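You operate a simulated robot arm through the tools that you are given. There is no shell and no other tool.

You are at the controls of a simulated two-armed robot. One attempt, no reset.

JOB
Wipe up the spill on the light keypunch board with the cloth and put it back.

Only the result counts: the job must be done as asked and must still hold three seconds after the hand-in. Knocking over, shifting, dropping, spilling or breaking anything else fails it. Flat cloth is picked up by pressing the open fingertips on it (5 to 10 N) and closing them slowly along it; thin cloth reads only 2 to 8 mm in the jaws.

ROBOT AND FRAMES
Two 7-joint arms with two-finger grippers on one trunk, on a base that moves. Base frame: it is fixed to the floor where the robot stands at the start and does not move with it; the origin is under the middle of the robot, x ahead of it, y to its left, z up. Readings come in mm, degrees, newtons and seconds.
The left shoulder is at the start at [99, 216, 1091], the right one opposite. With the tool pointing down near the work surface each hand reaches from about 100 to 840 mm from the robot's upright axis, wherever it stands, measured 20 degrees to its own side. Places, roughly: cloth [1500, 2000, 750]. Payload 3.18 kg a hand.
The TCP of each hand is the grasp point between the finger pads, 30 mm short of the fingertips. In the tool frame z runs along the fingers and y along their closing line. The gripper opens to 144 mm; its body begins 103 mm behind the TCP.
Orientation is that of the tool frame in the base frame, as a unit quaternion [x, y, z, w]. With the fingers straight down and closing along the base's y, the tool's x points along the base's -x, its y along +y and its z along -z.

CONTROLS
- The arms move only by the tool arm_command. It takes "left_plan", "right_plan" or both (then of equal length, played together; a hand with none holds still); each is a list of rows, each a list of 3 entries, a list of its own where there are three numbers: the shift along the tool's x, y, z in units of 50 mm (1.0 is 50 mm), then the turn, a rotation vector about the tool's x, y, z in units of 8 degrees (1.0 is 8 degrees), then the opening in per cent of the stroke, from 0 (shut) to 100 (fully open). In form: [[[dx, dy, dz], [rx, ry, rz], hand], ...]. A call has 1 to 20 rows; each row shifts and turns the commanded pose from where the row before left it, along the tool's axes as they then stand. A call with a number of a shift or a turn outside -1 to 1 is refused whole. Rows are played at 5 a second. More than 50 mm and 8.6 degrees between two rows, or a gripper value outside its range, and nothing of the call is played. Where a pose cannot be reached the arm comes as near as it can. A force on the tool above 40 N (or 10 N above the force at the start of the call, whichever is more), or a blocked arm, ends the call early, and 0.2 s more pass. The fingers move at their own pace (about 186.7 mm/s each) and stop on an object; they squeeze with about 23 N. The grip force told is the motor's: it shows also when the fingers shut on nothing. Time passes only in rows, and 0.2 s behind the last, so rows that do not move let the fingers close. The reply holds the time, the measured pose of the TCP, the force on the tool along the base axes, the opening and the grip force, in the units named above and with some noise, with the torque about the TCP (base axes, N m) and any sound that the robot's microphone picked up.
- Cameras (640 x 400 px; columns grow to the right, rows downward): "scene" is now at [206.1, 4.4, 1276.9]; the picture's right is [0.05, -1.00, 0.00], its down [-0.58, -0.03, -0.82] and it looks along [0.82, 0.04, -0.58] (base axes); focal length 269 px, centre (320, 200). "left" rides on the left gripper at [76, -16, -143] in its tool frame; the picture's right is [0.21, 0.98, 0.00], its down [-0.84, 0.18, -0.51] and it looks along [-0.50, 0.11, 0.86] (tool axes); focal length 218 px, centre (320, 200). "right" rides on the right gripper at [76, 16, -143] in its tool frame; the picture's right is [-0.21, 0.98, 0.00], its down [-0.84, -0.18, -0.51] and it looks along [-0.50, -0.11, 0.86] (tool axes); focal length 218 px, centre (320, 200). There is no depth. A picture from a camera that has moved, and an enlarged one, comes with that camera's place and axes in the base frame and with its lens.
- get_image(camera): a new picture of that camera. No time passes.
- lift_body(by): moves the trunk up (or, below 0, down) by that many mm; the arms and the scene camera ride with it, the base frame stays. It gives what a move gives, with no picture.
- steer(legs): drives the robot by 1 to 6 legs, each [ahead, left, turn to the left] in mm, mm and degrees, along the robot's own axes; the way and the turn of a leg run together, so that a leg with both is an arc; at most 1500 mm and 180 degrees a leg. The arms and the cameras ride along, it lands a little off, and it stops where it bumps. It gives what a move gives.
- pan_tilt(pan, tilt): turns the head with the scene camera to pan (to the left, within 80 degrees either way) and tilt (down, from -29 to 69), counted from straight ahead of the robot (the tilt from the chest, where the trunk bows). It gives what a move gives.
- inspect(camera, box): a new picture of the part [left, top, right, bottom] of that camera's present view, enlarged. No time passes.
- job_done(): hands the job in; it is judged then, once.

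Nothing tells you exact positions but the pictures and the camera data. Unless the task says otherwise, let go and move clear before handing in.

The tools are called after "Request:" by a JSON object that holds its "api" and its "payload". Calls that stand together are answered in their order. arm_command: Moves the arms, as the interface text tells. Its arguments: {"type":"object","properties":{"left_plan":{"type":"array"},"right_plan":{"type":"array"}},"required":[]} The other tools are called the same way: lift_body (by) moves the trunk up or down; steer (legs) drives the base; pan_tilt (pan, tilt) turns the head that bears the scene camera; get_image (camera) takes a picture; inspect (camera, box) takes an enlarged picture of a part of a camera's view; job_done () hands the job in.

At the start:

```text
clock: 0.0
left_ee_pos: [501.1, 193.7, 918.2]
left_orientation: [0.0, 1.0, 0.0, 0.0]
left_force: [0.3, -0.4, 0.5]
left_wrist_torque: [0.0, 0.0, 0.0]
left_width: 144.1
left_grasp_force: 0.1
right_ee_pos: [535.9, -195.5, 866.5]
right_orientation: [-0.001, 1.0, 0.0, 0.0]
right_force: [-0.1, -0.5, 0.4]
right_wrist_torque: [0.03, 0.0, 0.03]
right_width: 143.9
right_grasp_force: 0.0
trunk travel left (down, up): [-175.0, 194.0]
robot x, y, heading: [-3.3, -0.8, 0.0]
head pan, tilt (commanded): [3.1, 35.2]
```

scene: 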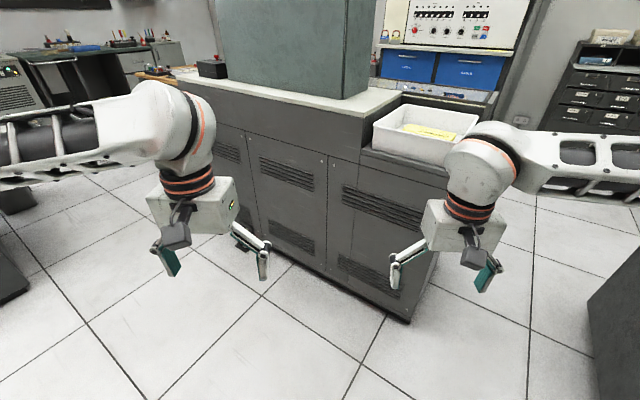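
right: 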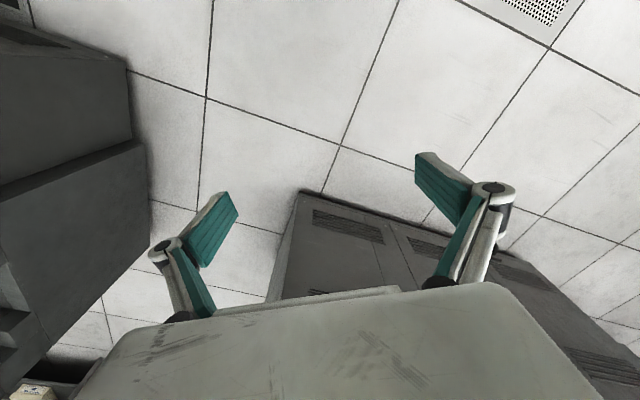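
left: 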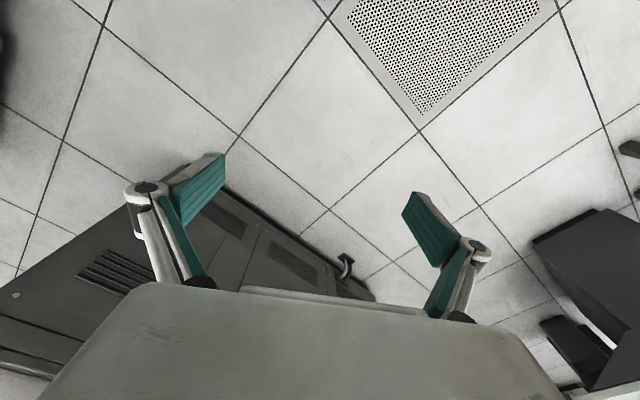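

I see a machine cabinet ahead with a bin on its right end, and benches to the left. The cloth should be near [1500, 2000, 750], so I'll look that way first.

Request:
{"api": "pan_tilt", "payload": {"pan": 53, "tilt": 15}}

Request:
{"api": "get_image", "payload": {"camera": "scene"}}

```text
clock: 1.2
left_ee_pos: [502.6, 193.9, 918.2]
left_orientation: [0.0, 1.0, 0.0, 0.0]
left_force: [-0.2, 0.0, -0.7]
left_wrist_torque: [0.0, 0.02, 0.0]
left_width: 144.1
left_grasp_force: 0.0
right_ee_pos: [536.7, -195.7, 866.1]
right_orientation: [0.001, 1.0, 0.0, 0.0]
right_force: [0.8, -0.3, -0.2]
right_wrist_torque: [-0.03, 0.0, 0.0]
right_width: 144.0
right_grasp_force: 0.1
trunk travel left (down, up): [-175.0, 194.0]
robot x, y, heading: [0.3, 1.6, 0.1]
head pan, tilt (commanded): [53.0, 15.0]
```

```text
taken
camera scene: at [174.5, 74.3, 1309.1], right [0.8, -0.6, 0.0], down [-0.16, -0.21, -0.97], along [0.58, 0.77, -0.26], focal length 269 px, centre (320, 200)
```

scene: 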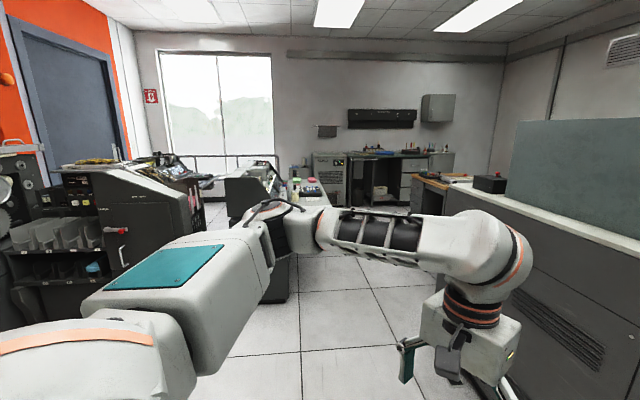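

Request:
{"api": "inspect", "payload": {"camera": "scene", "box": [210, 130, 350, 220]}}

Request:
{"api": "inspect", "payload": {"camera": "scene", "box": [340, 130, 520, 240]}}

Request:
{"api": "inspect", "payload": {"camera": "scene", "box": [40, 130, 240, 260]}}

```text
4.44 times, centred on (280, 175) of scene
camera zoom: at [174.5, 74.3, 1309.1], right [0.8, -0.6, 0.0], down [-0.16, -0.21, -0.97], along [0.58, 0.77, -0.26], focal length 1195 px, centre (498, 311)
```

zoom: 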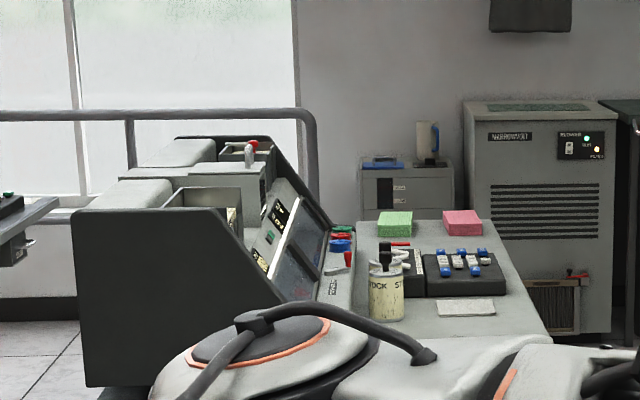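

```text
3.56 times, centred on (430, 185) of scene
camera zoom: at [174.5, 74.3, 1309.1], right [0.8, -0.6, 0.0], down [-0.16, -0.21, -0.97], along [0.58, 0.77, -0.26], focal length 956 px, centre (-71, 253)
```

zoom: 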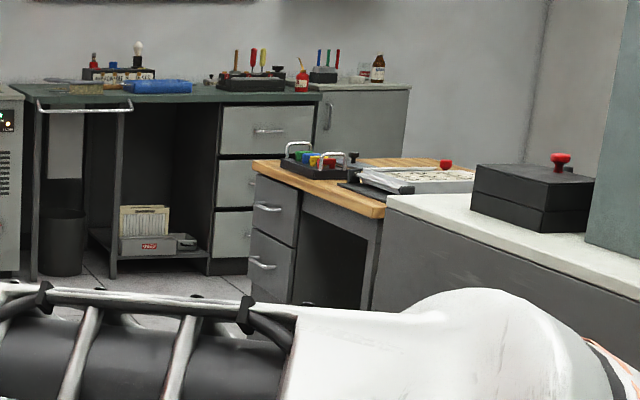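

```text
3.08 times, centred on (140, 195) of scene
camera zoom: at [174.5, 74.3, 1309.1], right [0.8, -0.6, 0.0], down [-0.16, -0.21, -0.97], along [0.58, 0.77, -0.26], focal length 827 px, centre (874, 215)
```

zoom: 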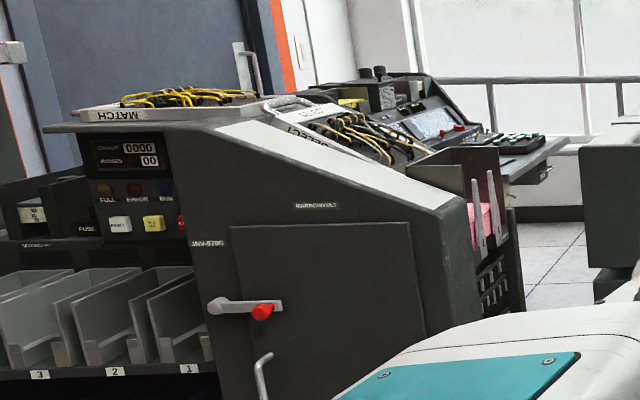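

The keypunch station is ahead-left: a light grey table with a bottle, key unit, card blocks and something flat and pale, which could be the cloth. I'll turn the robot on the spot to face it and get a clearer view between the arms.

Request:
{"api": "steer", "payload": {"legs": [[0, 0, 53]]}}

Request:
{"api": "pan_tilt", "payload": {"pan": 0, "tilt": 20}}

Request:
{"api": "get_image", "payload": {"camera": "scene"}}

```text
clock: 4.0
left_ee_pos: [145.1, 518.1, 918.8]
left_orientation: [-0.448, 0.894, 0.0, 0.001]
left_force: [-0.4, 0.2, 0.1]
left_wrist_torque: [0.01, -0.01, 0.01]
left_width: 144.4
left_grasp_force: 0.0
right_ee_pos: [478.6, 312.2, 866.4]
right_orientation: [-0.449, 0.894, 0.0, 0.0]
right_force: [-0.7, -0.7, 0.2]
right_wrist_torque: [-0.03, 0.0, -0.02]
right_width: 144.1
right_grasp_force: 0.1
trunk travel left (down, up): [-175.0, 194.0]
robot x, y, heading: [-0.8, 0.7, 53.4]
head pan, tilt (commanded): [53.0, 15.0]
```

```text
clock: 5.2
left_ee_pos: [145.7, 518.3, 918.5]
left_orientation: [-0.448, 0.894, 0.001, 0.0]
left_force: [-0.4, 0.3, 0.1]
left_wrist_torque: [0.0, -0.02, -0.01]
left_width: 143.8
left_grasp_force: 0.0
right_ee_pos: [478.1, 313.2, 866.3]
right_orientation: [-0.448, 0.894, 0.0, 0.0]
right_force: [0.8, -0.4, -0.9]
right_wrist_torque: [-0.01, -0.02, -0.03]
right_width: 143.9
right_grasp_force: 0.1
trunk travel left (down, up): [-175.0, 194.0]
robot x, y, heading: [2.3, 0.8, 53.2]
head pan, tilt (commanded): [0.0, 20.0]
```

```text
taken
camera scene: at [126.4, 169.0, 1301.0], right [0.8, -0.6, 0.0], down [-0.2, -0.27, -0.94], along [0.56, 0.75, -0.34], focal length 269 px, centre (320, 200)
```

scene: 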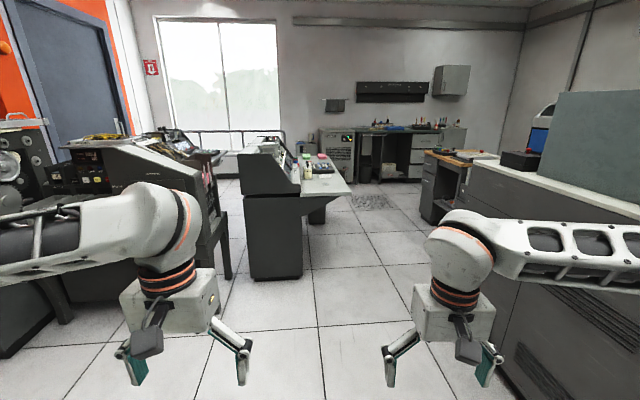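

Request:
{"api": "inspect", "payload": {"camera": "scene", "box": [230, 130, 370, 220]}}

```text
4.44 times, centred on (300, 175) of scene
camera zoom: at [126.4, 169.0, 1301.0], right [0.8, -0.6, 0.0], down [-0.2, -0.27, -0.94], along [0.56, 0.75, -0.34], focal length 1195 px, centre (409, 311)
```

zoom: 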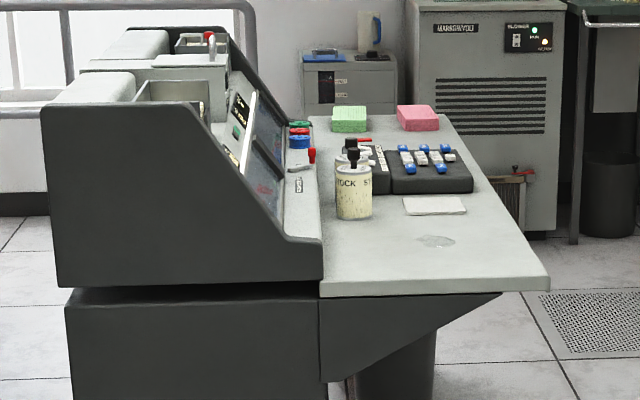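

The light board is the pale grey keypunch table top: I see a small puddle near its near end, and a pale folded cloth just beyond it by the bottle and key unit. I'll move up a bit towards the gap between the keypunch and the cabinet, then triangulate more exactly.

Request:
{"api": "steer", "payload": {"legs": [[550, -150, 0]]}}

Request:
{"api": "pan_tilt", "payload": {"pan": 0, "tilt": 25}}

Request:
{"api": "get_image", "payload": {"camera": "scene"}}

```text
clock: 8.4
left_ee_pos: [596.0, 864.5, 918.6]
left_orientation: [-0.447, 0.895, 0.0, 0.0]
left_force: [-0.7, 0.3, 0.1]
left_wrist_torque: [0.0, -0.02, 0.01]
left_width: 144.1
left_grasp_force: 0.0
right_ee_pos: [927.2, 657.9, 866.5]
right_orientation: [-0.446, 0.895, 0.0, 0.0]
right_force: [-0.7, -1.7, 0.6]
right_wrist_torque: [0.0, 0.03, 0.02]
right_width: 143.9
right_grasp_force: 0.0
trunk travel left (down, up): [-175.0, 194.0]
robot x, y, heading: [446.1, 347.8, 53.2]
head pan, tilt (commanded): [0.0, 20.0]
```

```text
clock: 9.1
left_ee_pos: [596.0, 865.0, 918.2]
left_orientation: [-0.447, 0.895, -0.001, -0.001]
left_force: [0.6, 0.1, 1.0]
left_wrist_torque: [0.0, -0.02, 0.02]
left_width: 144.1
left_grasp_force: 0.1
right_ee_pos: [927.7, 657.7, 867.2]
right_orientation: [-0.447, 0.895, 0.0, 0.001]
right_force: [0.7, 0.2, -0.4]
right_wrist_torque: [0.0, 0.03, 0.03]
right_width: 143.7
right_grasp_force: 0.1
trunk travel left (down, up): [-175.0, 194.0]
robot x, y, heading: [444.7, 348.0, 52.9]
head pan, tilt (commanded): [0.0, 25.0]
```

```text
taken
camera scene: at [575.1, 514.6, 1293.0], right [0.8, -0.6, 0.0], down [-0.25, -0.34, -0.91], along [0.55, 0.72, -0.42], focal length 269 px, centre (320, 200)
```

scene: 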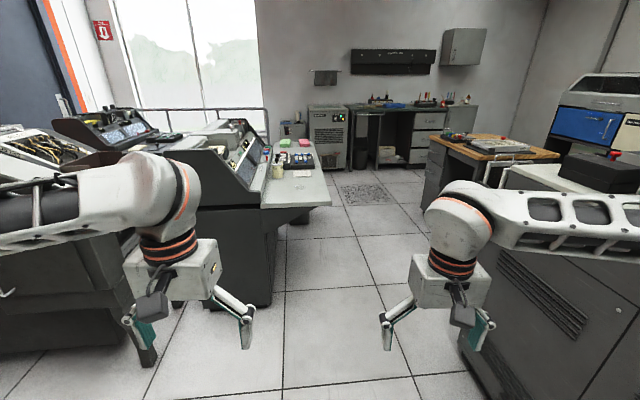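

Request:
{"api": "inspect", "payload": {"camera": "scene", "box": [230, 130, 350, 210]}}

Request:
{"api": "inspect", "payload": {"camera": "scene", "box": [400, 100, 640, 260]}}

```text
5.00 times, centred on (290, 170) of scene
camera zoom: at [575.1, 514.6, 1293.0], right [0.8, -0.6, 0.0], down [-0.25, -0.34, -0.91], along [0.55, 0.72, -0.42], focal length 1344 px, centre (470, 350)
```

zoom: 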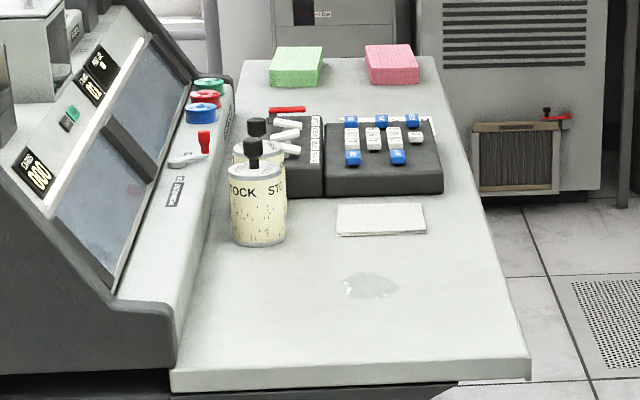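

```text
2.50 times, centred on (520, 180) of scene
camera zoom: at [575.1, 514.6, 1293.0], right [0.8, -0.6, 0.0], down [-0.25, -0.34, -0.91], along [0.55, 0.72, -0.42], focal length 672 px, centre (-180, 250)
```

zoom: 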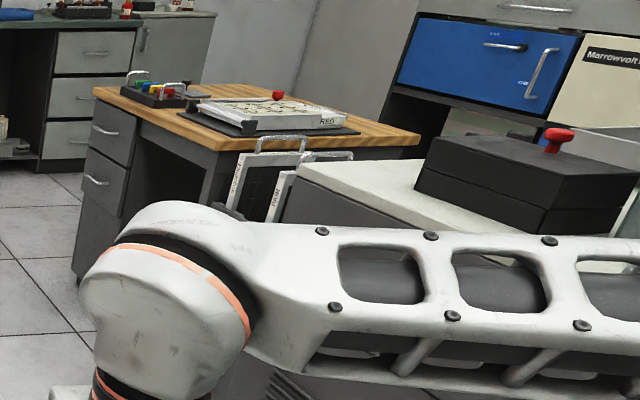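

The table top is at about z 727, with the spill near (1318, 1682) and the folded cloth near (1440, 1844). I plan to stand on the operator's side, at about (1815, 1390) and facing heading 147. First I'll raise the trunk so the elbows clear the cabinet, and look down to see how wide the base is.

Request:
{"api": "lift_body", "payload": {"by": 190}}

Request:
{"api": "pan_tilt", "payload": {"pan": -40, "tilt": 69}}

Request:
{"api": "get_image", "payload": {"camera": "scene"}}

```text
clock: 11.2
left_ee_pos: [595.1, 864.9, 1108.5]
left_orientation: [-0.447, 0.895, 0.0, -0.001]
left_force: [0.6, 0.6, -0.5]
left_wrist_torque: [-0.07, 0.0, 0.01]
left_width: 143.8
left_grasp_force: 0.1
right_ee_pos: [928.5, 658.4, 1056.4]
right_orientation: [-0.446, 0.895, 0.001, 0.0]
right_force: [-0.3, 0.1, -0.3]
right_wrist_torque: [0.02, -0.01, -0.03]
right_width: 143.6
right_grasp_force: 0.2
trunk travel left (down, up): [-365.0, 4.0]
robot x, y, heading: [447.7, 345.4, 52.9]
head pan, tilt (commanded): [0.0, 25.0]
```

```text
clock: 12.3
left_ee_pos: [596.2, 864.5, 1108.3]
left_orientation: [-0.448, 0.894, 0.0, 0.0]
left_force: [0.0, 0.4, 0.2]
left_wrist_torque: [0.02, 0.03, 0.0]
left_width: 143.9
left_grasp_force: 0.2
right_ee_pos: [928.6, 657.7, 1057.7]
right_orientation: [-0.446, 0.895, 0.0, 0.0]
right_force: [0.8, 0.3, 0.3]
right_wrist_torque: [0.0, -0.04, 0.0]
right_width: 143.8
right_grasp_force: 0.0
trunk travel left (down, up): [-365.0, 4.0]
robot x, y, heading: [447.2, 348.4, 53.2]
head pan, tilt (commanded): [-40.0, 68.8]
```

```text
taken
camera scene: at [527.7, 391.8, 1428.7], right [0.23, -0.97, 0.0], down [-0.91, -0.21, -0.36], along [0.35, 0.08, -0.93], focal length 269 px, centre (320, 200)
```

scene: 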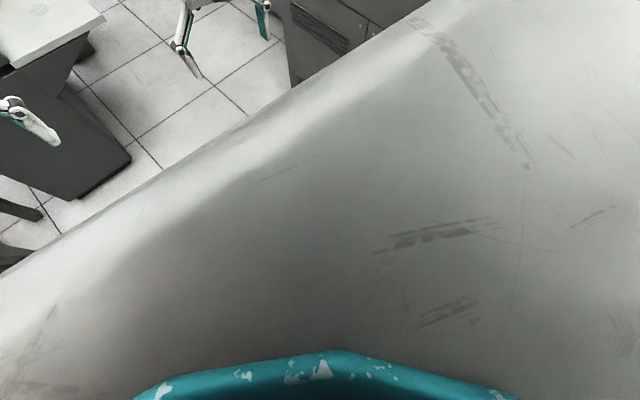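

The chest hides the base in this view, so I'll look from other angles.

Request:
{"api": "pan_tilt", "payload": {"pan": 0, "tilt": 60}}

Request:
{"api": "get_image", "payload": {"camera": "scene"}}

Request:
{"api": "get_image", "payload": {"camera": "left"}}

Request:
{"api": "get_image", "payload": {"camera": "right"}}

```text
clock: 13.4
left_ee_pos: [596.2, 864.9, 1107.8]
left_orientation: [-0.447, 0.894, 0.0, 0.0]
left_force: [0.7, 0.5, 0.0]
left_wrist_torque: [0.0, -0.02, -0.02]
left_width: 143.9
left_grasp_force: 0.0
right_ee_pos: [928.6, 658.1, 1056.8]
right_orientation: [-0.446, 0.895, 0.001, 0.0]
right_force: [-0.4, -0.2, -0.3]
right_wrist_torque: [-0.02, 0.01, 0.01]
right_width: 143.8
right_grasp_force: 0.1
trunk travel left (down, up): [-365.0, 4.0]
robot x, y, heading: [447.7, 349.2, 52.9]
head pan, tilt (commanded): [0.0, 60.0]
```

```text
taken
camera scene: at [513.3, 432.3, 1438.0], right [0.8, -0.6, 0.0], down [-0.52, -0.69, -0.5], along [0.3, 0.4, -0.87], focal length 269 px, centre (320, 200)
```

scene: 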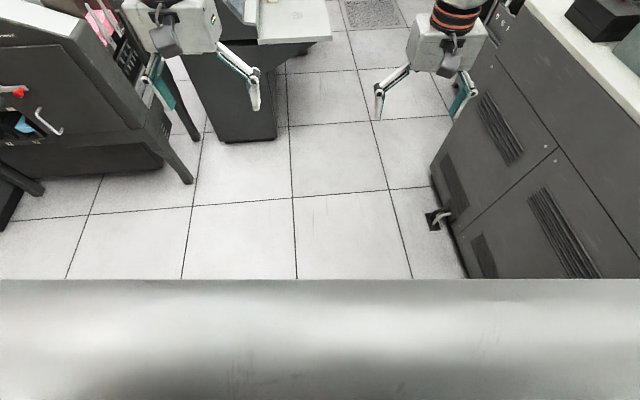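

```text
taken
camera left: at [562.6, 793.2, 1251.2], right [-0.91, 0.42, 0.0], down [0.36, 0.78, 0.51], along [0.21, 0.46, -0.86], focal length 218 px, centre (320, 200)
```

left: 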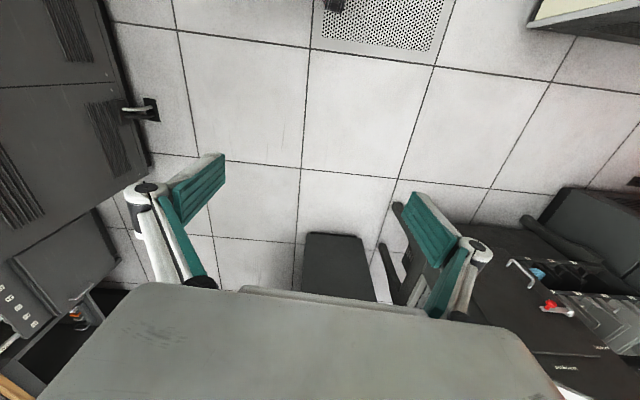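

```text
taken
camera right: at [868.9, 607.2, 1198.3], right [-0.66, 0.75, 0.0], down [0.65, 0.57, 0.51], along [0.38, 0.33, -0.86], focal length 218 px, centre (320, 200)
```

right: 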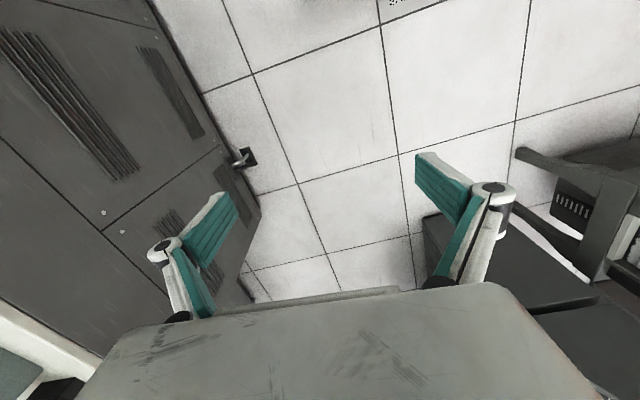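

The wrist cameras can see near the base if I tilt a hand, so I'll tilt the left hand back towards the robot to see the base's footprint.

Request:
{"api": "arm_command", "payload": {"left_plan": [[[0, 0, 0], [0, 1, 0], 100], [[0, 0, 0], [0, 1, 0], 100], [[0, 0, 0], [0, 1, 0], 100], [[0, 0, 0], [0, 1, 0], 100], [[0, 0, 0], [0, 1, 0], 100]]}}

Request:
{"api": "get_image", "payload": {"camera": "left"}}

```text
clock: 14.6
left_ee_pos: [596.9, 864.5, 1108.7]
left_orientation: [-0.44, 0.881, -0.077, -0.155]
left_force: [0.7, -0.8, 0.6]
left_wrist_torque: [0.03, 0.0, 0.01]
left_width: 144.1
left_grasp_force: 0.1
left hand out of reach, approached as far as the arm can: row 3, 4, 5
right_ee_pos: [928.0, 657.4, 1056.3]
right_orientation: [-0.446, 0.895, 0.0, 0.0]
right_force: [0.4, 0.1, -0.3]
right_wrist_torque: [0.01, -0.01, 0.01]
right_width: 144.2
right_grasp_force: 0.0
trunk travel left (down, up): [-365.0, 4.0]
robot x, y, heading: [446.0, 345.7, 52.9]
head pan, tilt (commanded): [0.0, 60.0]
```

```text
taken
camera left: at [595.1, 836.0, 1268.8], right [-0.9, 0.43, 0.07], down [0.44, 0.88, 0.19], along [0.02, 0.2, -0.98], focal length 218 px, centre (320, 200)
```

left: 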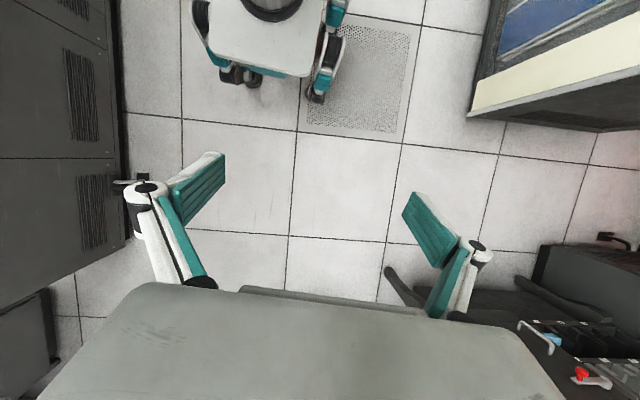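

The base is small: about 240 mm half-width, with its front about 170 mm ahead of the axis. It should pass through the gap. I'll restore the left hand first.

Request:
{"api": "arm_command", "payload": {"left_plan": [[[0, 0, 0], [0, -1, 0], 100], [[0, 0, 0], [0, -1, 0], 100], [[0, 0, 0], [0, -1, 0], 100]]}}

```text
clock: 15.4
left_ee_pos: [595.3, 863.7, 1108.3]
left_orientation: [-0.447, 0.894, 0.016, 0.033]
left_force: [0.4, 0.4, 0.8]
left_wrist_torque: [0.0, -0.05, 0.0]
left_width: 144.0
left_grasp_force: 0.0
right_ee_pos: [927.4, 657.4, 1057.4]
right_orientation: [-0.446, 0.895, 0.0, 0.001]
right_force: [0.1, -0.2, 0.7]
right_wrist_torque: [-0.01, -0.02, -0.03]
right_width: 143.8
right_grasp_force: 0.1
trunk travel left (down, up): [-365.0, 4.0]
robot x, y, heading: [449.4, 347.8, 53.3]
head pan, tilt (commanded): [0.0, 60.0]
```

Request:
{"api": "arm_command", "payload": {"left_plan": [[[0, 0, 0], [0, 0.53, 0], 50]], "right_plan": [[[0, 0, 0], [0, 0, 0], 50]]}}

Request:
{"api": "steer", "payload": {"legs": [[0, 0, -16], [700, 0, 0]]}}

Request:
{"api": "pan_tilt", "payload": {"pan": 0, "tilt": 40}}

Request:
{"api": "get_image", "payload": {"camera": "scene"}}

```text
clock: 15.8
left_ee_pos: [596.0, 864.8, 1108.1]
left_orientation: [-0.447, 0.894, -0.001, -0.002]
left_force: [0.5, -0.2, -0.3]
left_wrist_torque: [0.04, -0.03, 0.0]
left_width: 72.2
left_grasp_force: 0.0
right_ee_pos: [928.8, 657.2, 1055.1]
right_orientation: [-0.446, 0.895, -0.001, 0.0]
right_force: [0.4, -0.3, -0.7]
right_wrist_torque: [0.0, 0.01, 0.01]
right_width: 72.0
right_grasp_force: 0.0
trunk travel left (down, up): [-365.0, 4.0]
robot x, y, heading: [451.6, 345.7, 53.3]
head pan, tilt (commanded): [0.0, 60.0]
```

```text
clock: 20.5
left_ee_pos: [1291.4, 1225.0, 1108.1]
left_orientation: [-0.318, 0.948, -0.001, -0.002]
left_force: [0.0, 0.6, -0.7]
left_wrist_torque: [0.0, 0.02, -0.04]
left_width: 72.3
left_grasp_force: 0.0
right_ee_pos: [1552.8, 935.6, 1056.9]
right_orientation: [-0.318, 0.948, 0.0, 0.0]
right_force: [-0.6, -0.2, 0.1]
right_wrist_torque: [-0.02, 0.05, -0.02]
right_width: 71.9
right_grasp_force: 0.1
trunk travel left (down, up): [-365.0, 4.0]
robot x, y, heading: [1007.0, 766.1, 36.9]
head pan, tilt (commanded): [0.0, 60.0]
```

```text
clock: 21.4
left_ee_pos: [1289.8, 1224.0, 1108.5]
left_orientation: [-0.318, 0.948, -0.001, -0.002]
left_force: [0.3, -0.4, 0.1]
left_wrist_torque: [0.01, 0.0, -0.02]
left_width: 72.1
left_grasp_force: 0.1
right_ee_pos: [1551.6, 935.5, 1056.8]
right_orientation: [-0.319, 0.948, 0.0, 0.0]
right_force: [0.1, -1.2, 0.3]
right_wrist_torque: [-0.02, -0.01, -0.01]
right_width: 71.8
right_grasp_force: 0.0
trunk travel left (down, up): [-365.0, 4.0]
robot x, y, heading: [1007.8, 763.0, 37.2]
head pan, tilt (commanded): [0.0, 40.0]
```

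```text
taken
camera scene: at [1106.6, 843.2, 1464.7], right [0.6, -0.8, 0.0], down [-0.51, -0.39, -0.77], along [0.61, 0.46, -0.64], focal length 269 px, centre (320, 200)
```

scene: 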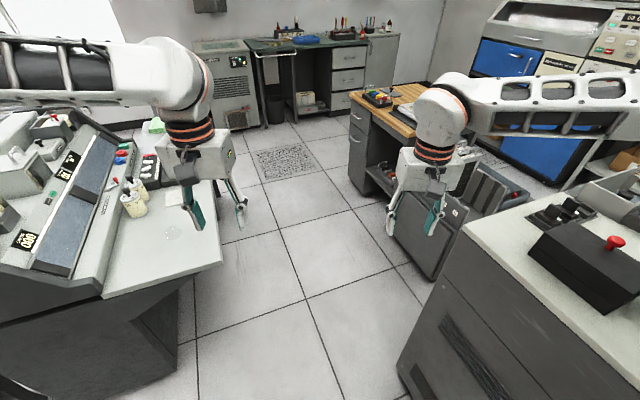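

The gap is clear. The table corner is at about (1345, 1435) and the cabinet corner at about (1720, 845). I'll drive on through the middle to the operator's side.

Request:
{"api": "steer", "payload": {"legs": [[500, 5, 0]]}}

Request:
{"api": "get_image", "payload": {"camera": "scene"}}

```text
clock: 24.3
left_ee_pos: [1687.9, 1530.0, 1109.4]
left_orientation: [-0.317, 0.948, -0.001, -0.003]
left_force: [1.4, 0.0, 0.1]
left_wrist_torque: [0.0, 0.0, 0.03]
left_width: 72.1
left_grasp_force: 0.1
right_ee_pos: [1950.9, 1240.3, 1055.8]
right_orientation: [-0.318, 0.948, 0.0, 0.0]
right_force: [-0.2, 0.3, 0.6]
right_wrist_torque: [-0.02, -0.01, 0.03]
right_width: 71.8
right_grasp_force: 0.1
trunk travel left (down, up): [-365.0, 4.0]
robot x, y, heading: [1404.9, 1071.7, 37.1]
head pan, tilt (commanded): [0.0, 40.0]
```

```text
taken
camera scene: at [1504.1, 1148.9, 1464.7], right [0.6, -0.8, 0.0], down [-0.51, -0.39, -0.77], along [0.61, 0.46, -0.64], focal length 269 px, centre (320, 200)
```

scene: 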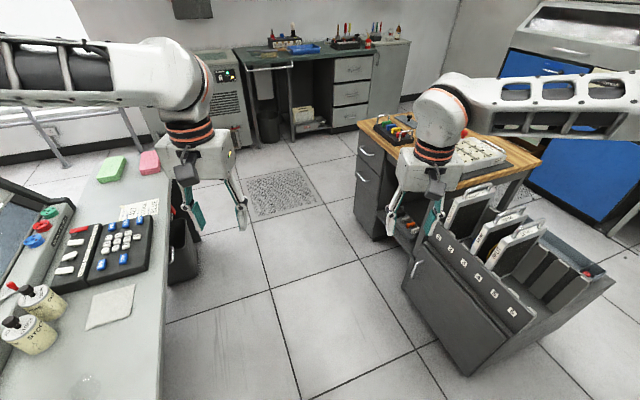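

Request:
{"api": "inspect", "payload": {"camera": "scene", "box": [0, 200, 240, 400]}}

Request:
{"api": "steer", "payload": {"legs": [[515, 5, 0]]}}

```text
2.00 times, centred on (120, 300) of scene
camera zoom: at [1504.1, 1148.9, 1464.7], right [0.6, -0.8, 0.0], down [-0.51, -0.39, -0.77], along [0.61, 0.46, -0.64], focal length 538 px, centre (720, 0)
```

zoom: 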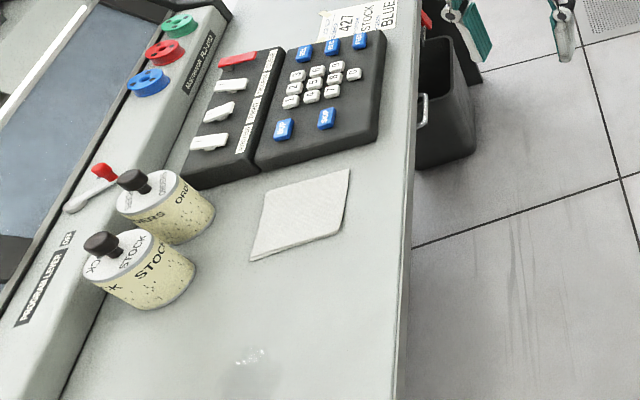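

```text
clock: 27.3
left_ee_pos: [2097.1, 1844.0, 1108.2]
left_orientation: [-0.317, 0.948, 0.0, -0.002]
left_force: [0.0, -0.8, -0.4]
left_wrist_torque: [-0.05, 0.04, 0.0]
left_width: 72.2
left_grasp_force: 0.1
right_ee_pos: [2359.8, 1553.5, 1056.0]
right_orientation: [-0.316, 0.949, 0.0, 0.0]
right_force: [-0.6, 0.0, -0.2]
right_wrist_torque: [0.0, 0.01, 0.01]
right_width: 72.0
right_grasp_force: 0.1
trunk travel left (down, up): [-365.0, 4.0]
robot x, y, heading: [1813.9, 1387.4, 36.8]
head pan, tilt (commanded): [0.0, 40.0]
```

I'm at the operator's side. The cloth is a white folded square, roughly 105 mm across, next to the key pad, and two small cans stand further in. I'll now turn in place to face the board.

Request:
{"api": "steer", "payload": {"legs": [[0, 0, 110]]}}

Request:
{"api": "pan_tilt", "payload": {"pan": 0, "tilt": 50}}

Request:
{"api": "get_image", "payload": {"camera": "scene"}}

```text
clock: 32.3
left_ee_pos: [1286.3, 1499.5, 1108.3]
left_orientation: [0.958, -0.286, 0.001, 0.001]
left_force: [0.0, -0.1, -0.1]
left_wrist_torque: [-0.03, 0.02, -0.04]
left_width: 71.7
left_grasp_force: 0.1
right_ee_pos: [1470.4, 1845.2, 1057.1]
right_orientation: [0.958, -0.286, 0.0, 0.0]
right_force: [0.7, 0.7, -0.1]
right_wrist_torque: [-0.01, -0.01, 0.01]
right_width: 72.2
right_grasp_force: 0.0
trunk travel left (down, up): [-365.0, 4.0]
robot x, y, heading: [1812.8, 1386.0, 146.6]
head pan, tilt (commanded): [0.0, 40.0]
```

```text
clock: 33.0
left_ee_pos: [1287.1, 1500.5, 1109.1]
left_orientation: [0.958, -0.286, 0.002, 0.001]
left_force: [-0.2, -0.2, -0.2]
left_wrist_torque: [0.01, -0.04, -0.02]
left_width: 72.1
left_grasp_force: 0.0
right_ee_pos: [1470.4, 1844.8, 1056.8]
right_orientation: [0.958, -0.285, -0.001, 0.0]
right_force: [0.6, 0.2, -0.2]
right_wrist_torque: [0.02, 0.05, 0.01]
right_width: 72.1
right_grasp_force: 0.1
trunk travel left (down, up): [-365.0, 4.0]
robot x, y, heading: [1809.7, 1387.0, 146.6]
head pan, tilt (commanded): [0.0, 50.0]
```

```text
taken
camera scene: at [1714.3, 1451.7, 1450.6], right [0.55, 0.84, 0.0], down [0.64, -0.42, -0.64], along [-0.54, 0.35, -0.77], focal length 269 px, centre (320, 200)
```

scene: 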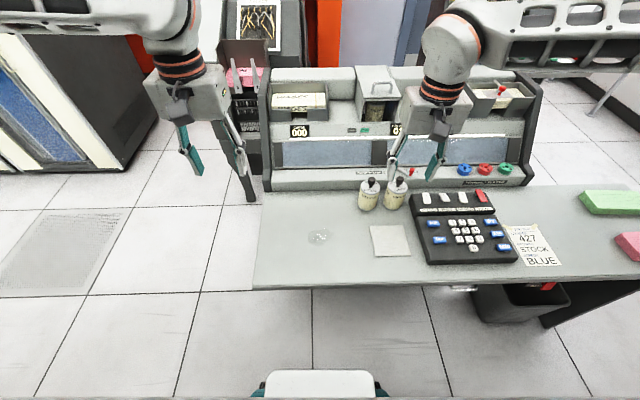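

The board is now right in front: spill straight ahead at about (1335, 1702), cloth at about (1465, 1873) under the right hand. I'll take closer looks with the head and right wrist cameras to refine both.

Request:
{"api": "inspect", "payload": {"camera": "scene", "box": [260, 170, 460, 295]}}

Request:
{"api": "get_image", "payload": {"camera": "right"}}

Request:
{"api": "get_image", "payload": {"camera": "left"}}

```text
3.20 times, centred on (360, 232) of scene
camera zoom: at [1714.3, 1451.7, 1450.6], right [0.55, 0.84, 0.0], down [0.64, -0.42, -0.64], along [-0.54, 0.35, -0.77], focal length 860 px, centre (192, 96)
```

zoom: 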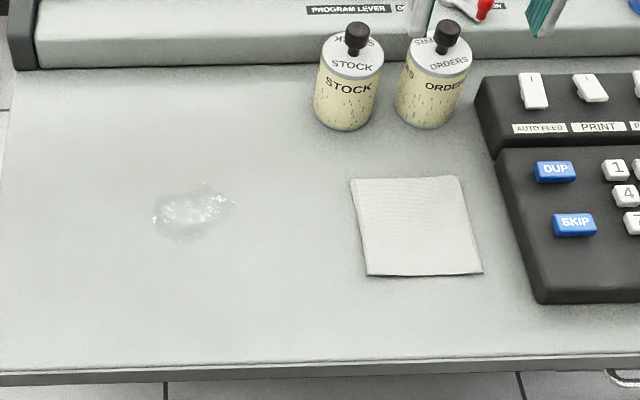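

```text
taken
camera right: at [1526.0, 1790.4, 1198.4], right [-0.71, -0.7, 0.0], down [-0.61, 0.61, 0.51], along [-0.36, 0.36, -0.86], focal length 218 px, centre (320, 200)
```

right: 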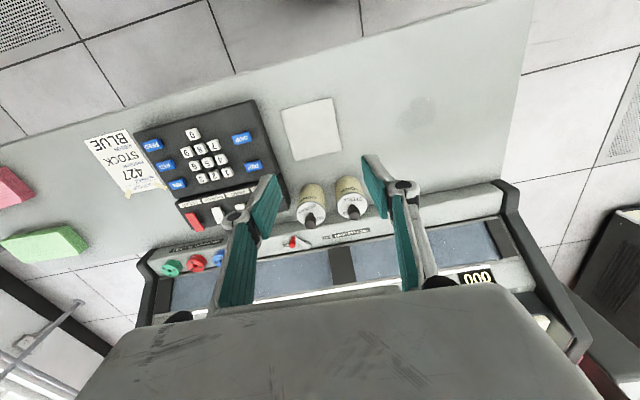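

```text
taken
camera left: at [1358.9, 1471.9, 1251.6], right [-0.36, -0.93, 0.0], down [-0.81, 0.31, 0.5], along [-0.47, 0.18, -0.86], focal length 218 px, centre (320, 200)
```

left: 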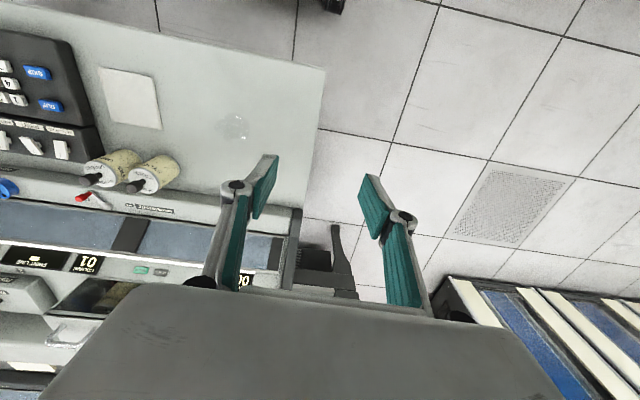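

The measurements agree: cloth centre (1465, 1875), about 108 mm square and in line with the board; spill centre (1334, 1706), about 85 × 70 mm. I'll lower the trunk a bit and centre the right hand over the cloth.

Request:
{"api": "lift_body", "payload": {"by": -150}}

Request:
{"api": "arm_command", "payload": {"right_plan": [[[-0.42, -0.44, 0], [0, 0, 0], 50], [[0, 0, 0], [0, 0, 0], 50]]}}

Request:
{"api": "get_image", "payload": {"camera": "scene"}}

Request:
{"api": "get_image", "payload": {"camera": "right"}}

```text
clock: 34.8
left_ee_pos: [1286.6, 1499.5, 959.5]
left_orientation: [0.958, -0.286, 0.0, 0.0]
left_force: [-0.1, 0.4, 1.5]
left_wrist_torque: [0.04, 0.0, -0.01]
left_width: 71.9
left_grasp_force: 0.1
right_ee_pos: [1470.4, 1845.7, 907.5]
right_orientation: [0.958, -0.286, 0.0, 0.0]
right_force: [0.1, 0.3, -0.3]
right_wrist_torque: [0.03, 0.02, -0.02]
right_width: 72.0
right_grasp_force: 0.0
trunk travel left (down, up): [-215.0, 154.0]
robot x, y, heading: [1810.7, 1389.9, 146.8]
head pan, tilt (commanded): [0.0, 50.0]
```

```text
clock: 35.4
left_ee_pos: [1285.1, 1500.7, 959.5]
left_orientation: [0.958, -0.285, 0.003, 0.001]
left_force: [0.9, -0.4, 0.6]
left_wrist_torque: [0.04, -0.01, 0.01]
left_width: 71.9
left_grasp_force: 0.0
right_ee_pos: [1464.8, 1875.3, 907.5]
right_orientation: [0.959, -0.285, 0.0, 0.0]
right_force: [0.9, -0.7, -0.4]
right_wrist_torque: [0.01, 0.03, -0.01]
right_width: 72.2
right_grasp_force: 0.0
trunk travel left (down, up): [-215.0, 154.0]
robot x, y, heading: [1811.4, 1389.0, 146.9]
head pan, tilt (commanded): [0.0, 50.0]
```

```text
taken
camera scene: at [1678.0, 1475.0, 1298.2], right [0.55, 0.84, 0.0], down [0.64, -0.42, -0.64], along [-0.54, 0.35, -0.77], focal length 269 px, centre (320, 200)
```

scene: 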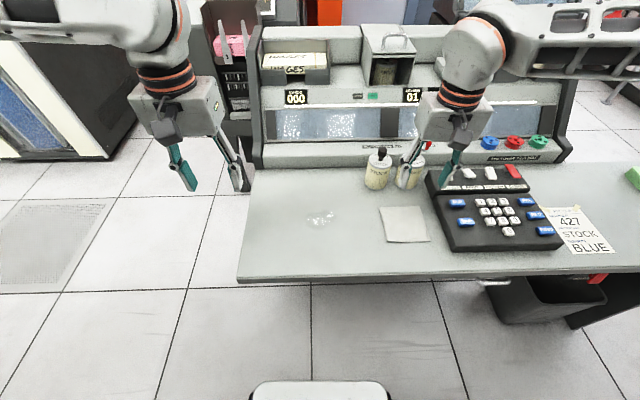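

```text
taken
camera right: at [1520.6, 1820.2, 1048.4], right [-0.71, -0.7, 0.0], down [-0.61, 0.61, 0.51], along [-0.36, 0.36, -0.86], focal length 218 px, centre (320, 200)
```

right: 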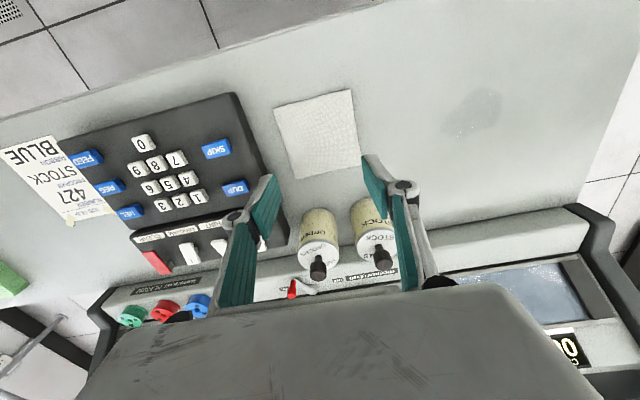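

The hand is centred above the cloth at (1465, 1875). I'll set the fingers to about 52 mm apart, which keeps clear of the key pad, and descend to just above the cloth.

Request:
{"api": "arm_command", "payload": {"right_plan": [[[0, 0, 0], [0, 0, 0], 36], [[0, 0, 0.6], [0, 0, 0], 36], [[0, 0, 0.6], [0, 0, 0], 36], [[0, 0, 0.6], [0, 0, 0], 36], [[0, 0, 0.5], [0, 0, 0], 36], [[0, 0, 0], [0, 0, 0], 36]]}}

Request:
{"api": "get_image", "payload": {"camera": "scene"}}

Request:
{"api": "get_image", "payload": {"camera": "right"}}

```text
clock: 36.8
left_ee_pos: [1287.6, 1498.9, 958.9]
left_orientation: [0.958, -0.286, 0.002, 0.0]
left_force: [-0.3, 0.3, -0.1]
left_wrist_torque: [-0.04, 0.01, 0.01]
left_width: 71.8
left_grasp_force: 0.1
right_ee_pos: [1465.4, 1874.7, 791.5]
right_orientation: [0.958, -0.285, -0.001, -0.001]
right_force: [0.6, 0.8, -0.4]
right_wrist_torque: [0.02, 0.0, -0.03]
right_width: 51.6
right_grasp_force: 0.1
trunk travel left (down, up): [-215.0, 154.0]
robot x, y, heading: [1815.5, 1388.7, 146.7]
head pan, tilt (commanded): [0.0, 50.0]
```

```text
taken
camera scene: at [1678.3, 1475.2, 1298.3], right [0.55, 0.84, 0.0], down [0.64, -0.42, -0.64], along [-0.54, 0.35, -0.77], focal length 269 px, centre (320, 200)
```

scene: 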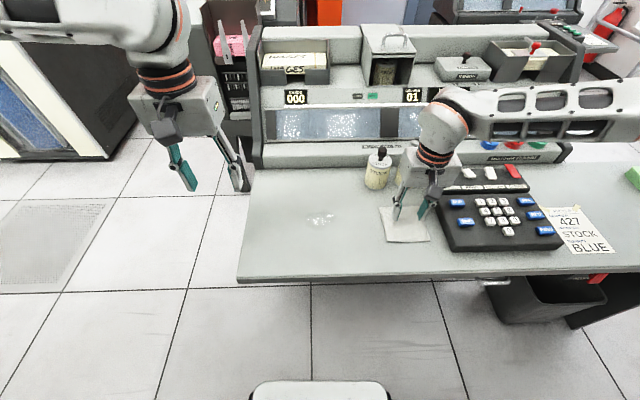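

```text
taken
camera right: at [1520.2, 1819.0, 933.2], right [-0.71, -0.7, 0.0], down [-0.61, 0.61, 0.51], along [-0.36, 0.36, -0.86], focal length 218 px, centre (320, 200)
```

right: 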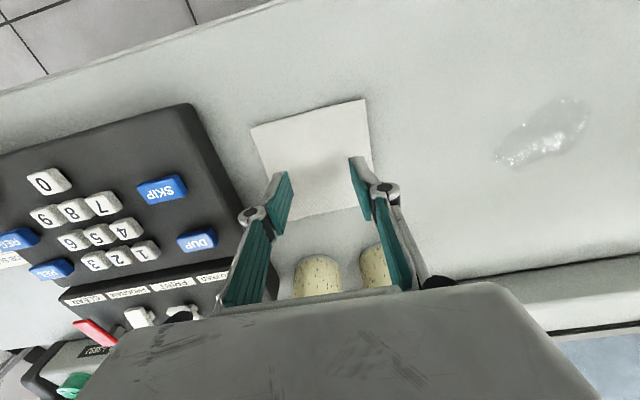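

Request:
{"api": "arm_command", "payload": {"right_plan": [[[0, 0, 0.3], [0, 0, 0], 36], [[0, 0, 0.12], [0, 0, 0], 36], [[0, 0, 0.04], [0, 0, 0], 36], [[0, 0, 0], [0, 0, 0], 36]]}}

```text
clock: 37.8
left_ee_pos: [1286.6, 1500.5, 957.9]
left_orientation: [0.958, -0.285, 0.001, 0.0]
left_force: [0.5, 0.2, -0.2]
left_wrist_torque: [0.0, -0.02, -0.01]
left_width: 72.1
left_grasp_force: 0.0
right_ee_pos: [1465.3, 1873.0, 768.9]
right_orientation: [0.958, -0.286, 0.0, 0.0]
right_force: [0.0, 0.0, -0.3]
right_wrist_torque: [0.0, 0.03, 0.0]
right_width: 51.8
right_grasp_force: 0.1
trunk travel left (down, up): [-215.0, 154.0]
robot x, y, heading: [1809.6, 1385.8, 147.0]
head pan, tilt (commanded): [0.0, 50.0]
```

Request:
{"api": "arm_command", "payload": {"right_plan": [[[0, 0, 0.03], [0, 0, 0], 36], [[0, 0, 0.03], [0, 0, 0], 36], [[0, 0, 0.03], [0, 0, 0], 36], [[0, 0, 0], [0, 0, 0], 36]]}}

```text
clock: 38.8
left_ee_pos: [1285.2, 1499.9, 957.3]
left_orientation: [0.958, -0.285, 0.002, 0.0]
left_force: [0.2, 0.5, 0.9]
left_wrist_torque: [-0.02, 0.04, 0.01]
left_width: 71.9
left_grasp_force: 0.1
right_ee_pos: [1466.3, 1875.0, 763.6]
right_orientation: [0.958, -0.286, 0.0, 0.0]
right_force: [0.1, 0.1, -0.3]
right_wrist_torque: [0.0, 0.0, 0.0]
right_width: 52.2
right_grasp_force: 0.0
trunk travel left (down, up): [-215.0, 154.0]
robot x, y, heading: [1814.2, 1386.2, 146.8]
head pan, tilt (commanded): [0.0, 50.0]
```

Request:
{"api": "arm_command", "payload": {"right_plan": [[[0, 0, 0.02], [0, 0, 0], 36], [[0, 0, 0.02], [0, 0, 0], 36], [[0, 0, 0.02], [0, 0, 0], 36], [[0, 0, 0], [0, 0, 0], 36]]}}

Request:
{"api": "inspect", "payload": {"camera": "right", "box": [220, 60, 420, 220]}}

```text
clock: 39.8
left_ee_pos: [1287.2, 1500.4, 959.1]
left_orientation: [0.958, -0.286, 0.002, 0.0]
left_force: [-0.3, -0.2, 1.2]
left_wrist_torque: [-0.04, 0.0, 0.05]
left_width: 71.9
left_grasp_force: 0.1
right_ee_pos: [1464.5, 1875.7, 760.1]
right_orientation: [0.958, -0.286, 0.001, 0.0]
right_force: [-0.3, 0.4, 0.0]
right_wrist_torque: [-0.03, -0.01, 0.01]
right_width: 51.8
right_grasp_force: 0.1
trunk travel left (down, up): [-215.0, 154.0]
robot x, y, heading: [1811.8, 1388.0, 146.7]
head pan, tilt (commanded): [0.0, 50.0]
```

```text
2.50 times, centred on (320, 140) of right
camera zoom: at [1520.3, 1820.7, 902.9], right [-0.71, -0.7, 0.0], down [-0.61, 0.61, 0.51], along [-0.36, 0.36, -0.86], focal length 546 px, centre (320, 350)
```

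zoom: 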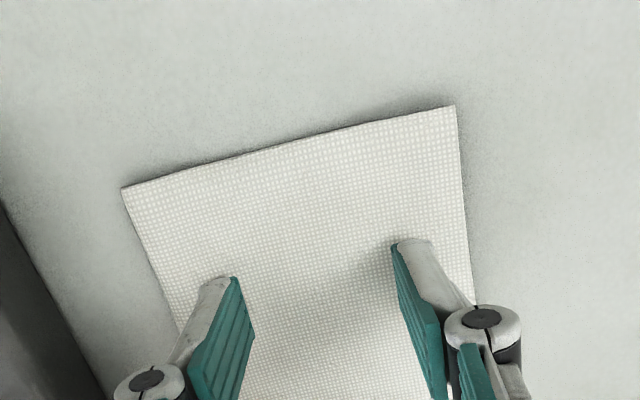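

The fingertips are just above the cloth with no contact yet. I'll continue down in 1 mm steps.

Request:
{"api": "arm_command", "payload": {"right_plan": [[[0, 0, 0.02], [0, 0, 0], 36], [[0, 0, 0.02], [0, 0, 0], 36], [[0, 0, 0], [0, 0, 0], 36]]}}

```text
clock: 40.6
left_ee_pos: [1287.0, 1499.7, 956.6]
left_orientation: [0.958, -0.286, 0.002, 0.001]
left_force: [1.2, 0.2, 0.4]
left_wrist_torque: [0.01, -0.01, -0.02]
left_width: 72.1
left_grasp_force: 0.1
right_ee_pos: [1464.7, 1874.8, 759.3]
right_orientation: [0.959, -0.285, 0.0, 0.0]
right_force: [-0.3, 0.7, -1.3]
right_wrist_torque: [-0.03, -0.03, 0.02]
right_width: 51.9
right_grasp_force: 0.1
trunk travel left (down, up): [-215.0, 154.0]
robot x, y, heading: [1815.4, 1390.6, 146.7]
head pan, tilt (commanded): [0.0, 50.0]
```

Request:
{"api": "arm_command", "payload": {"right_plan": [[[0, 0, 0.02], [0, 0, 0], 36], [[0, 0, 0.02], [0, 0, 0], 36], [[0, 0, 0], [0, 0, 0], 36]]}}

```text
clock: 41.4
left_ee_pos: [1286.7, 1499.5, 958.8]
left_orientation: [0.958, -0.286, 0.003, 0.0]
left_force: [0.2, -0.7, 0.4]
left_wrist_torque: [0.01, -0.02, 0.0]
left_width: 72.1
left_grasp_force: 0.1
right_ee_pos: [1465.5, 1874.3, 757.4]
right_orientation: [0.958, -0.286, 0.0, 0.0]
right_force: [0.2, 0.7, -0.2]
right_wrist_torque: [-0.05, 0.01, -0.01]
right_width: 51.8
right_grasp_force: 0.0
trunk travel left (down, up): [-215.0, 154.0]
robot x, y, heading: [1809.6, 1390.2, 146.9]
head pan, tilt (commanded): [0.0, 50.0]
```

Request:
{"api": "arm_command", "payload": {"right_plan": [[[0, 0, 0.02], [0, 0, 0], 36], [[0, 0, 0.02], [0, 0, 0], 36], [[0, 0, 0], [0, 0, 0], 36]]}}

```text
clock: 42.2
left_ee_pos: [1286.3, 1499.6, 958.8]
left_orientation: [0.958, -0.286, 0.002, 0.001]
left_force: [0.1, 0.4, -0.2]
left_wrist_torque: [-0.01, -0.02, -0.01]
left_width: 72.3
left_grasp_force: 0.1
right_ee_pos: [1465.2, 1875.0, 755.9]
right_orientation: [0.958, -0.285, 0.0, 0.0]
right_force: [0.6, 0.0, 0.6]
right_wrist_torque: [-0.02, 0.0, -0.02]
right_width: 52.0
right_grasp_force: 0.1
trunk travel left (down, up): [-215.0, 154.0]
robot x, y, heading: [1812.3, 1388.1, 146.9]
head pan, tilt (commanded): [0.0, 50.0]
```

Request:
{"api": "arm_command", "payload": {"right_plan": [[[0, 0, 0.02], [0, 0, 0], 36], [[0, 0, 0.02], [0, 0, 0], 36], [[0, 0, 0], [0, 0, 0], 36]]}}

Request:
{"api": "inspect", "payload": {"camera": "right", "box": [220, 60, 420, 220]}}

```text
clock: 43.0
left_ee_pos: [1287.1, 1500.3, 959.3]
left_orientation: [0.958, -0.286, 0.002, 0.001]
left_force: [-0.6, 0.0, -0.4]
left_wrist_torque: [0.03, 0.01, 0.03]
left_width: 72.2
left_grasp_force: 0.1
right_ee_pos: [1465.7, 1874.9, 752.7]
right_orientation: [0.958, -0.286, 0.001, -0.001]
right_force: [-0.9, -1.1, -0.4]
right_wrist_torque: [-0.04, -0.05, -0.04]
right_width: 52.1
right_grasp_force: 0.1
trunk travel left (down, up): [-215.0, 154.0]
robot x, y, heading: [1816.4, 1386.2, 147.1]
head pan, tilt (commanded): [0.0, 50.0]
```

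```text
2.50 times, centred on (320, 140) of right
camera zoom: at [1520.8, 1820.4, 894.6], right [-0.71, -0.7, 0.0], down [-0.61, 0.61, 0.51], along [-0.36, 0.36, -0.86], focal length 546 px, centre (320, 350)
```

zoom: 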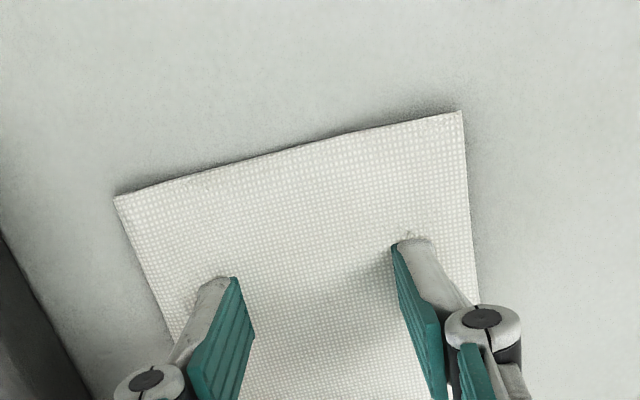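

Request:
{"api": "arm_command", "payload": {"right_plan": [[[0, 0, 0.02], [0, 0, 0], 36], [[0, 0, 0.02], [0, 0, 0], 36], [[0, 0, 0], [0, 0, 0], 36]]}}

```text
clock: 43.8
left_ee_pos: [1285.9, 1500.1, 958.9]
left_orientation: [0.958, -0.286, 0.001, 0.0]
left_force: [0.0, 0.2, -0.4]
left_wrist_torque: [0.0, 0.0, -0.02]
left_width: 72.2
left_grasp_force: 0.0
right_ee_pos: [1464.1, 1874.2, 752.4]
right_orientation: [0.958, -0.285, -0.001, 0.0]
right_force: [1.9, 0.4, 6.4]
right_wrist_torque: [0.0, 0.01, 0.03]
right_width: 52.0
right_grasp_force: 0.4
trunk travel left (down, up): [-215.0, 154.0]
robot x, y, heading: [1811.5, 1389.1, 146.8]
head pan, tilt (commanded): [0.0, 50.0]
```

Contact at 6.4 N (TCP z ≈ 752), which is inside the 5–10 N band. I'll start closing slowly along the cloth.

Request:
{"api": "arm_command", "payload": {"right_plan": [[[0, 0, 0], [0, 0, 0], 34], [[0, 0, 0], [0, 0, 0], 32], [[0, 0, 0], [0, 0, 0], 30], [[0, 0, 0], [0, 0, 0], 28], [[0, 0, 0], [0, 0, 0], 26]]}}

Request:
{"api": "inspect", "payload": {"camera": "right", "box": [220, 60, 420, 220]}}

```text
clock: 45.0
left_ee_pos: [1286.7, 1500.7, 959.6]
left_orientation: [0.958, -0.286, 0.001, 0.0]
left_force: [-0.1, -0.8, -0.1]
left_wrist_torque: [-0.03, 0.0, 0.05]
left_width: 72.3
left_grasp_force: 0.2
right_ee_pos: [1464.9, 1874.2, 752.0]
right_orientation: [0.959, -0.285, -0.001, 0.0]
right_force: [-0.4, 0.4, 10.3]
right_wrist_torque: [-0.01, 0.02, 0.01]
right_width: 36.1
right_grasp_force: 0.0
trunk travel left (down, up): [-215.0, 154.0]
robot x, y, heading: [1813.4, 1386.1, 147.0]
head pan, tilt (commanded): [0.0, 50.0]
```

```text
2.50 times, centred on (320, 140) of right
camera zoom: at [1520.7, 1820.0, 893.4], right [-0.71, -0.7, 0.0], down [-0.61, 0.61, 0.51], along [-0.36, 0.36, -0.86], focal length 546 px, centre (320, 350)
```

zoom: 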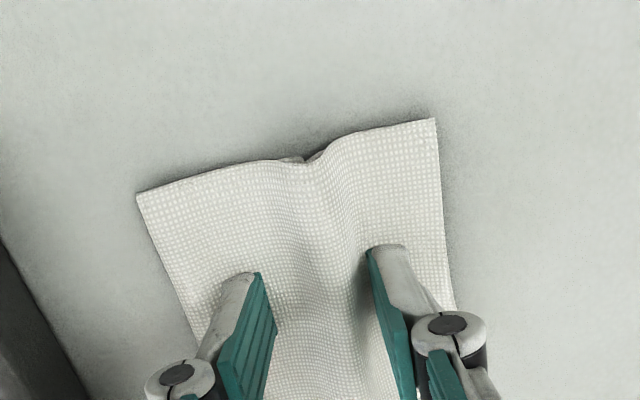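

The cloth is buckling into a fold between the fingers as intended. I'll ease up a touch and keep closing slowly.

Request:
{"api": "arm_command", "payload": {"right_plan": [[[0, 0, -0.004], [0, 0, 0], 24], [[0, 0, 0], [0, 0, 0], 22], [[0, 0, 0], [0, 0, 0], 20], [[0, 0, 0], [0, 0, 0], 18], [[0, 0, 0], [0, 0, 0], 16], [[0, 0, 0], [0, 0, 0], 14]]}}

Request:
{"api": "inspect", "payload": {"camera": "right", "box": [220, 60, 420, 220]}}

```text
clock: 46.4
left_ee_pos: [1287.4, 1500.9, 959.5]
left_orientation: [0.958, -0.285, 0.001, 0.0]
left_force: [0.4, -0.4, 0.9]
left_wrist_torque: [0.03, 0.0, -0.05]
left_width: 72.0
left_grasp_force: 0.1
right_ee_pos: [1466.1, 1874.9, 752.2]
right_orientation: [0.959, -0.285, 0.0, 0.0]
right_force: [-0.3, -0.5, 2.7]
right_wrist_torque: [0.01, 0.0, -0.02]
right_width: 19.4
right_grasp_force: 0.1
trunk travel left (down, up): [-215.0, 154.0]
robot x, y, heading: [1811.3, 1389.3, 146.6]
head pan, tilt (commanded): [0.0, 50.0]
```

```text
2.50 times, centred on (320, 140) of right
camera zoom: at [1520.7, 1820.2, 892.9], right [-0.71, -0.7, 0.0], down [-0.61, 0.61, 0.51], along [-0.36, 0.36, -0.86], focal length 546 px, centre (320, 350)
```

zoom: 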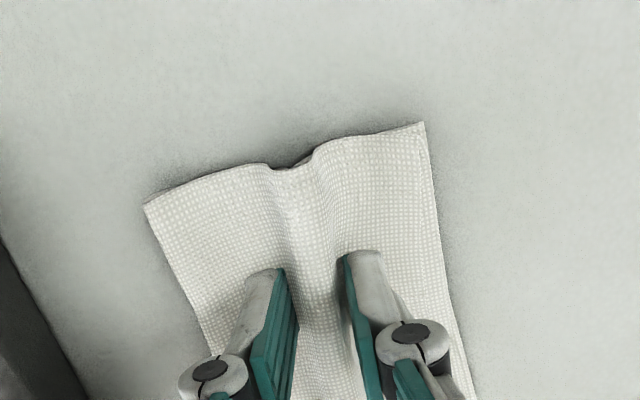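

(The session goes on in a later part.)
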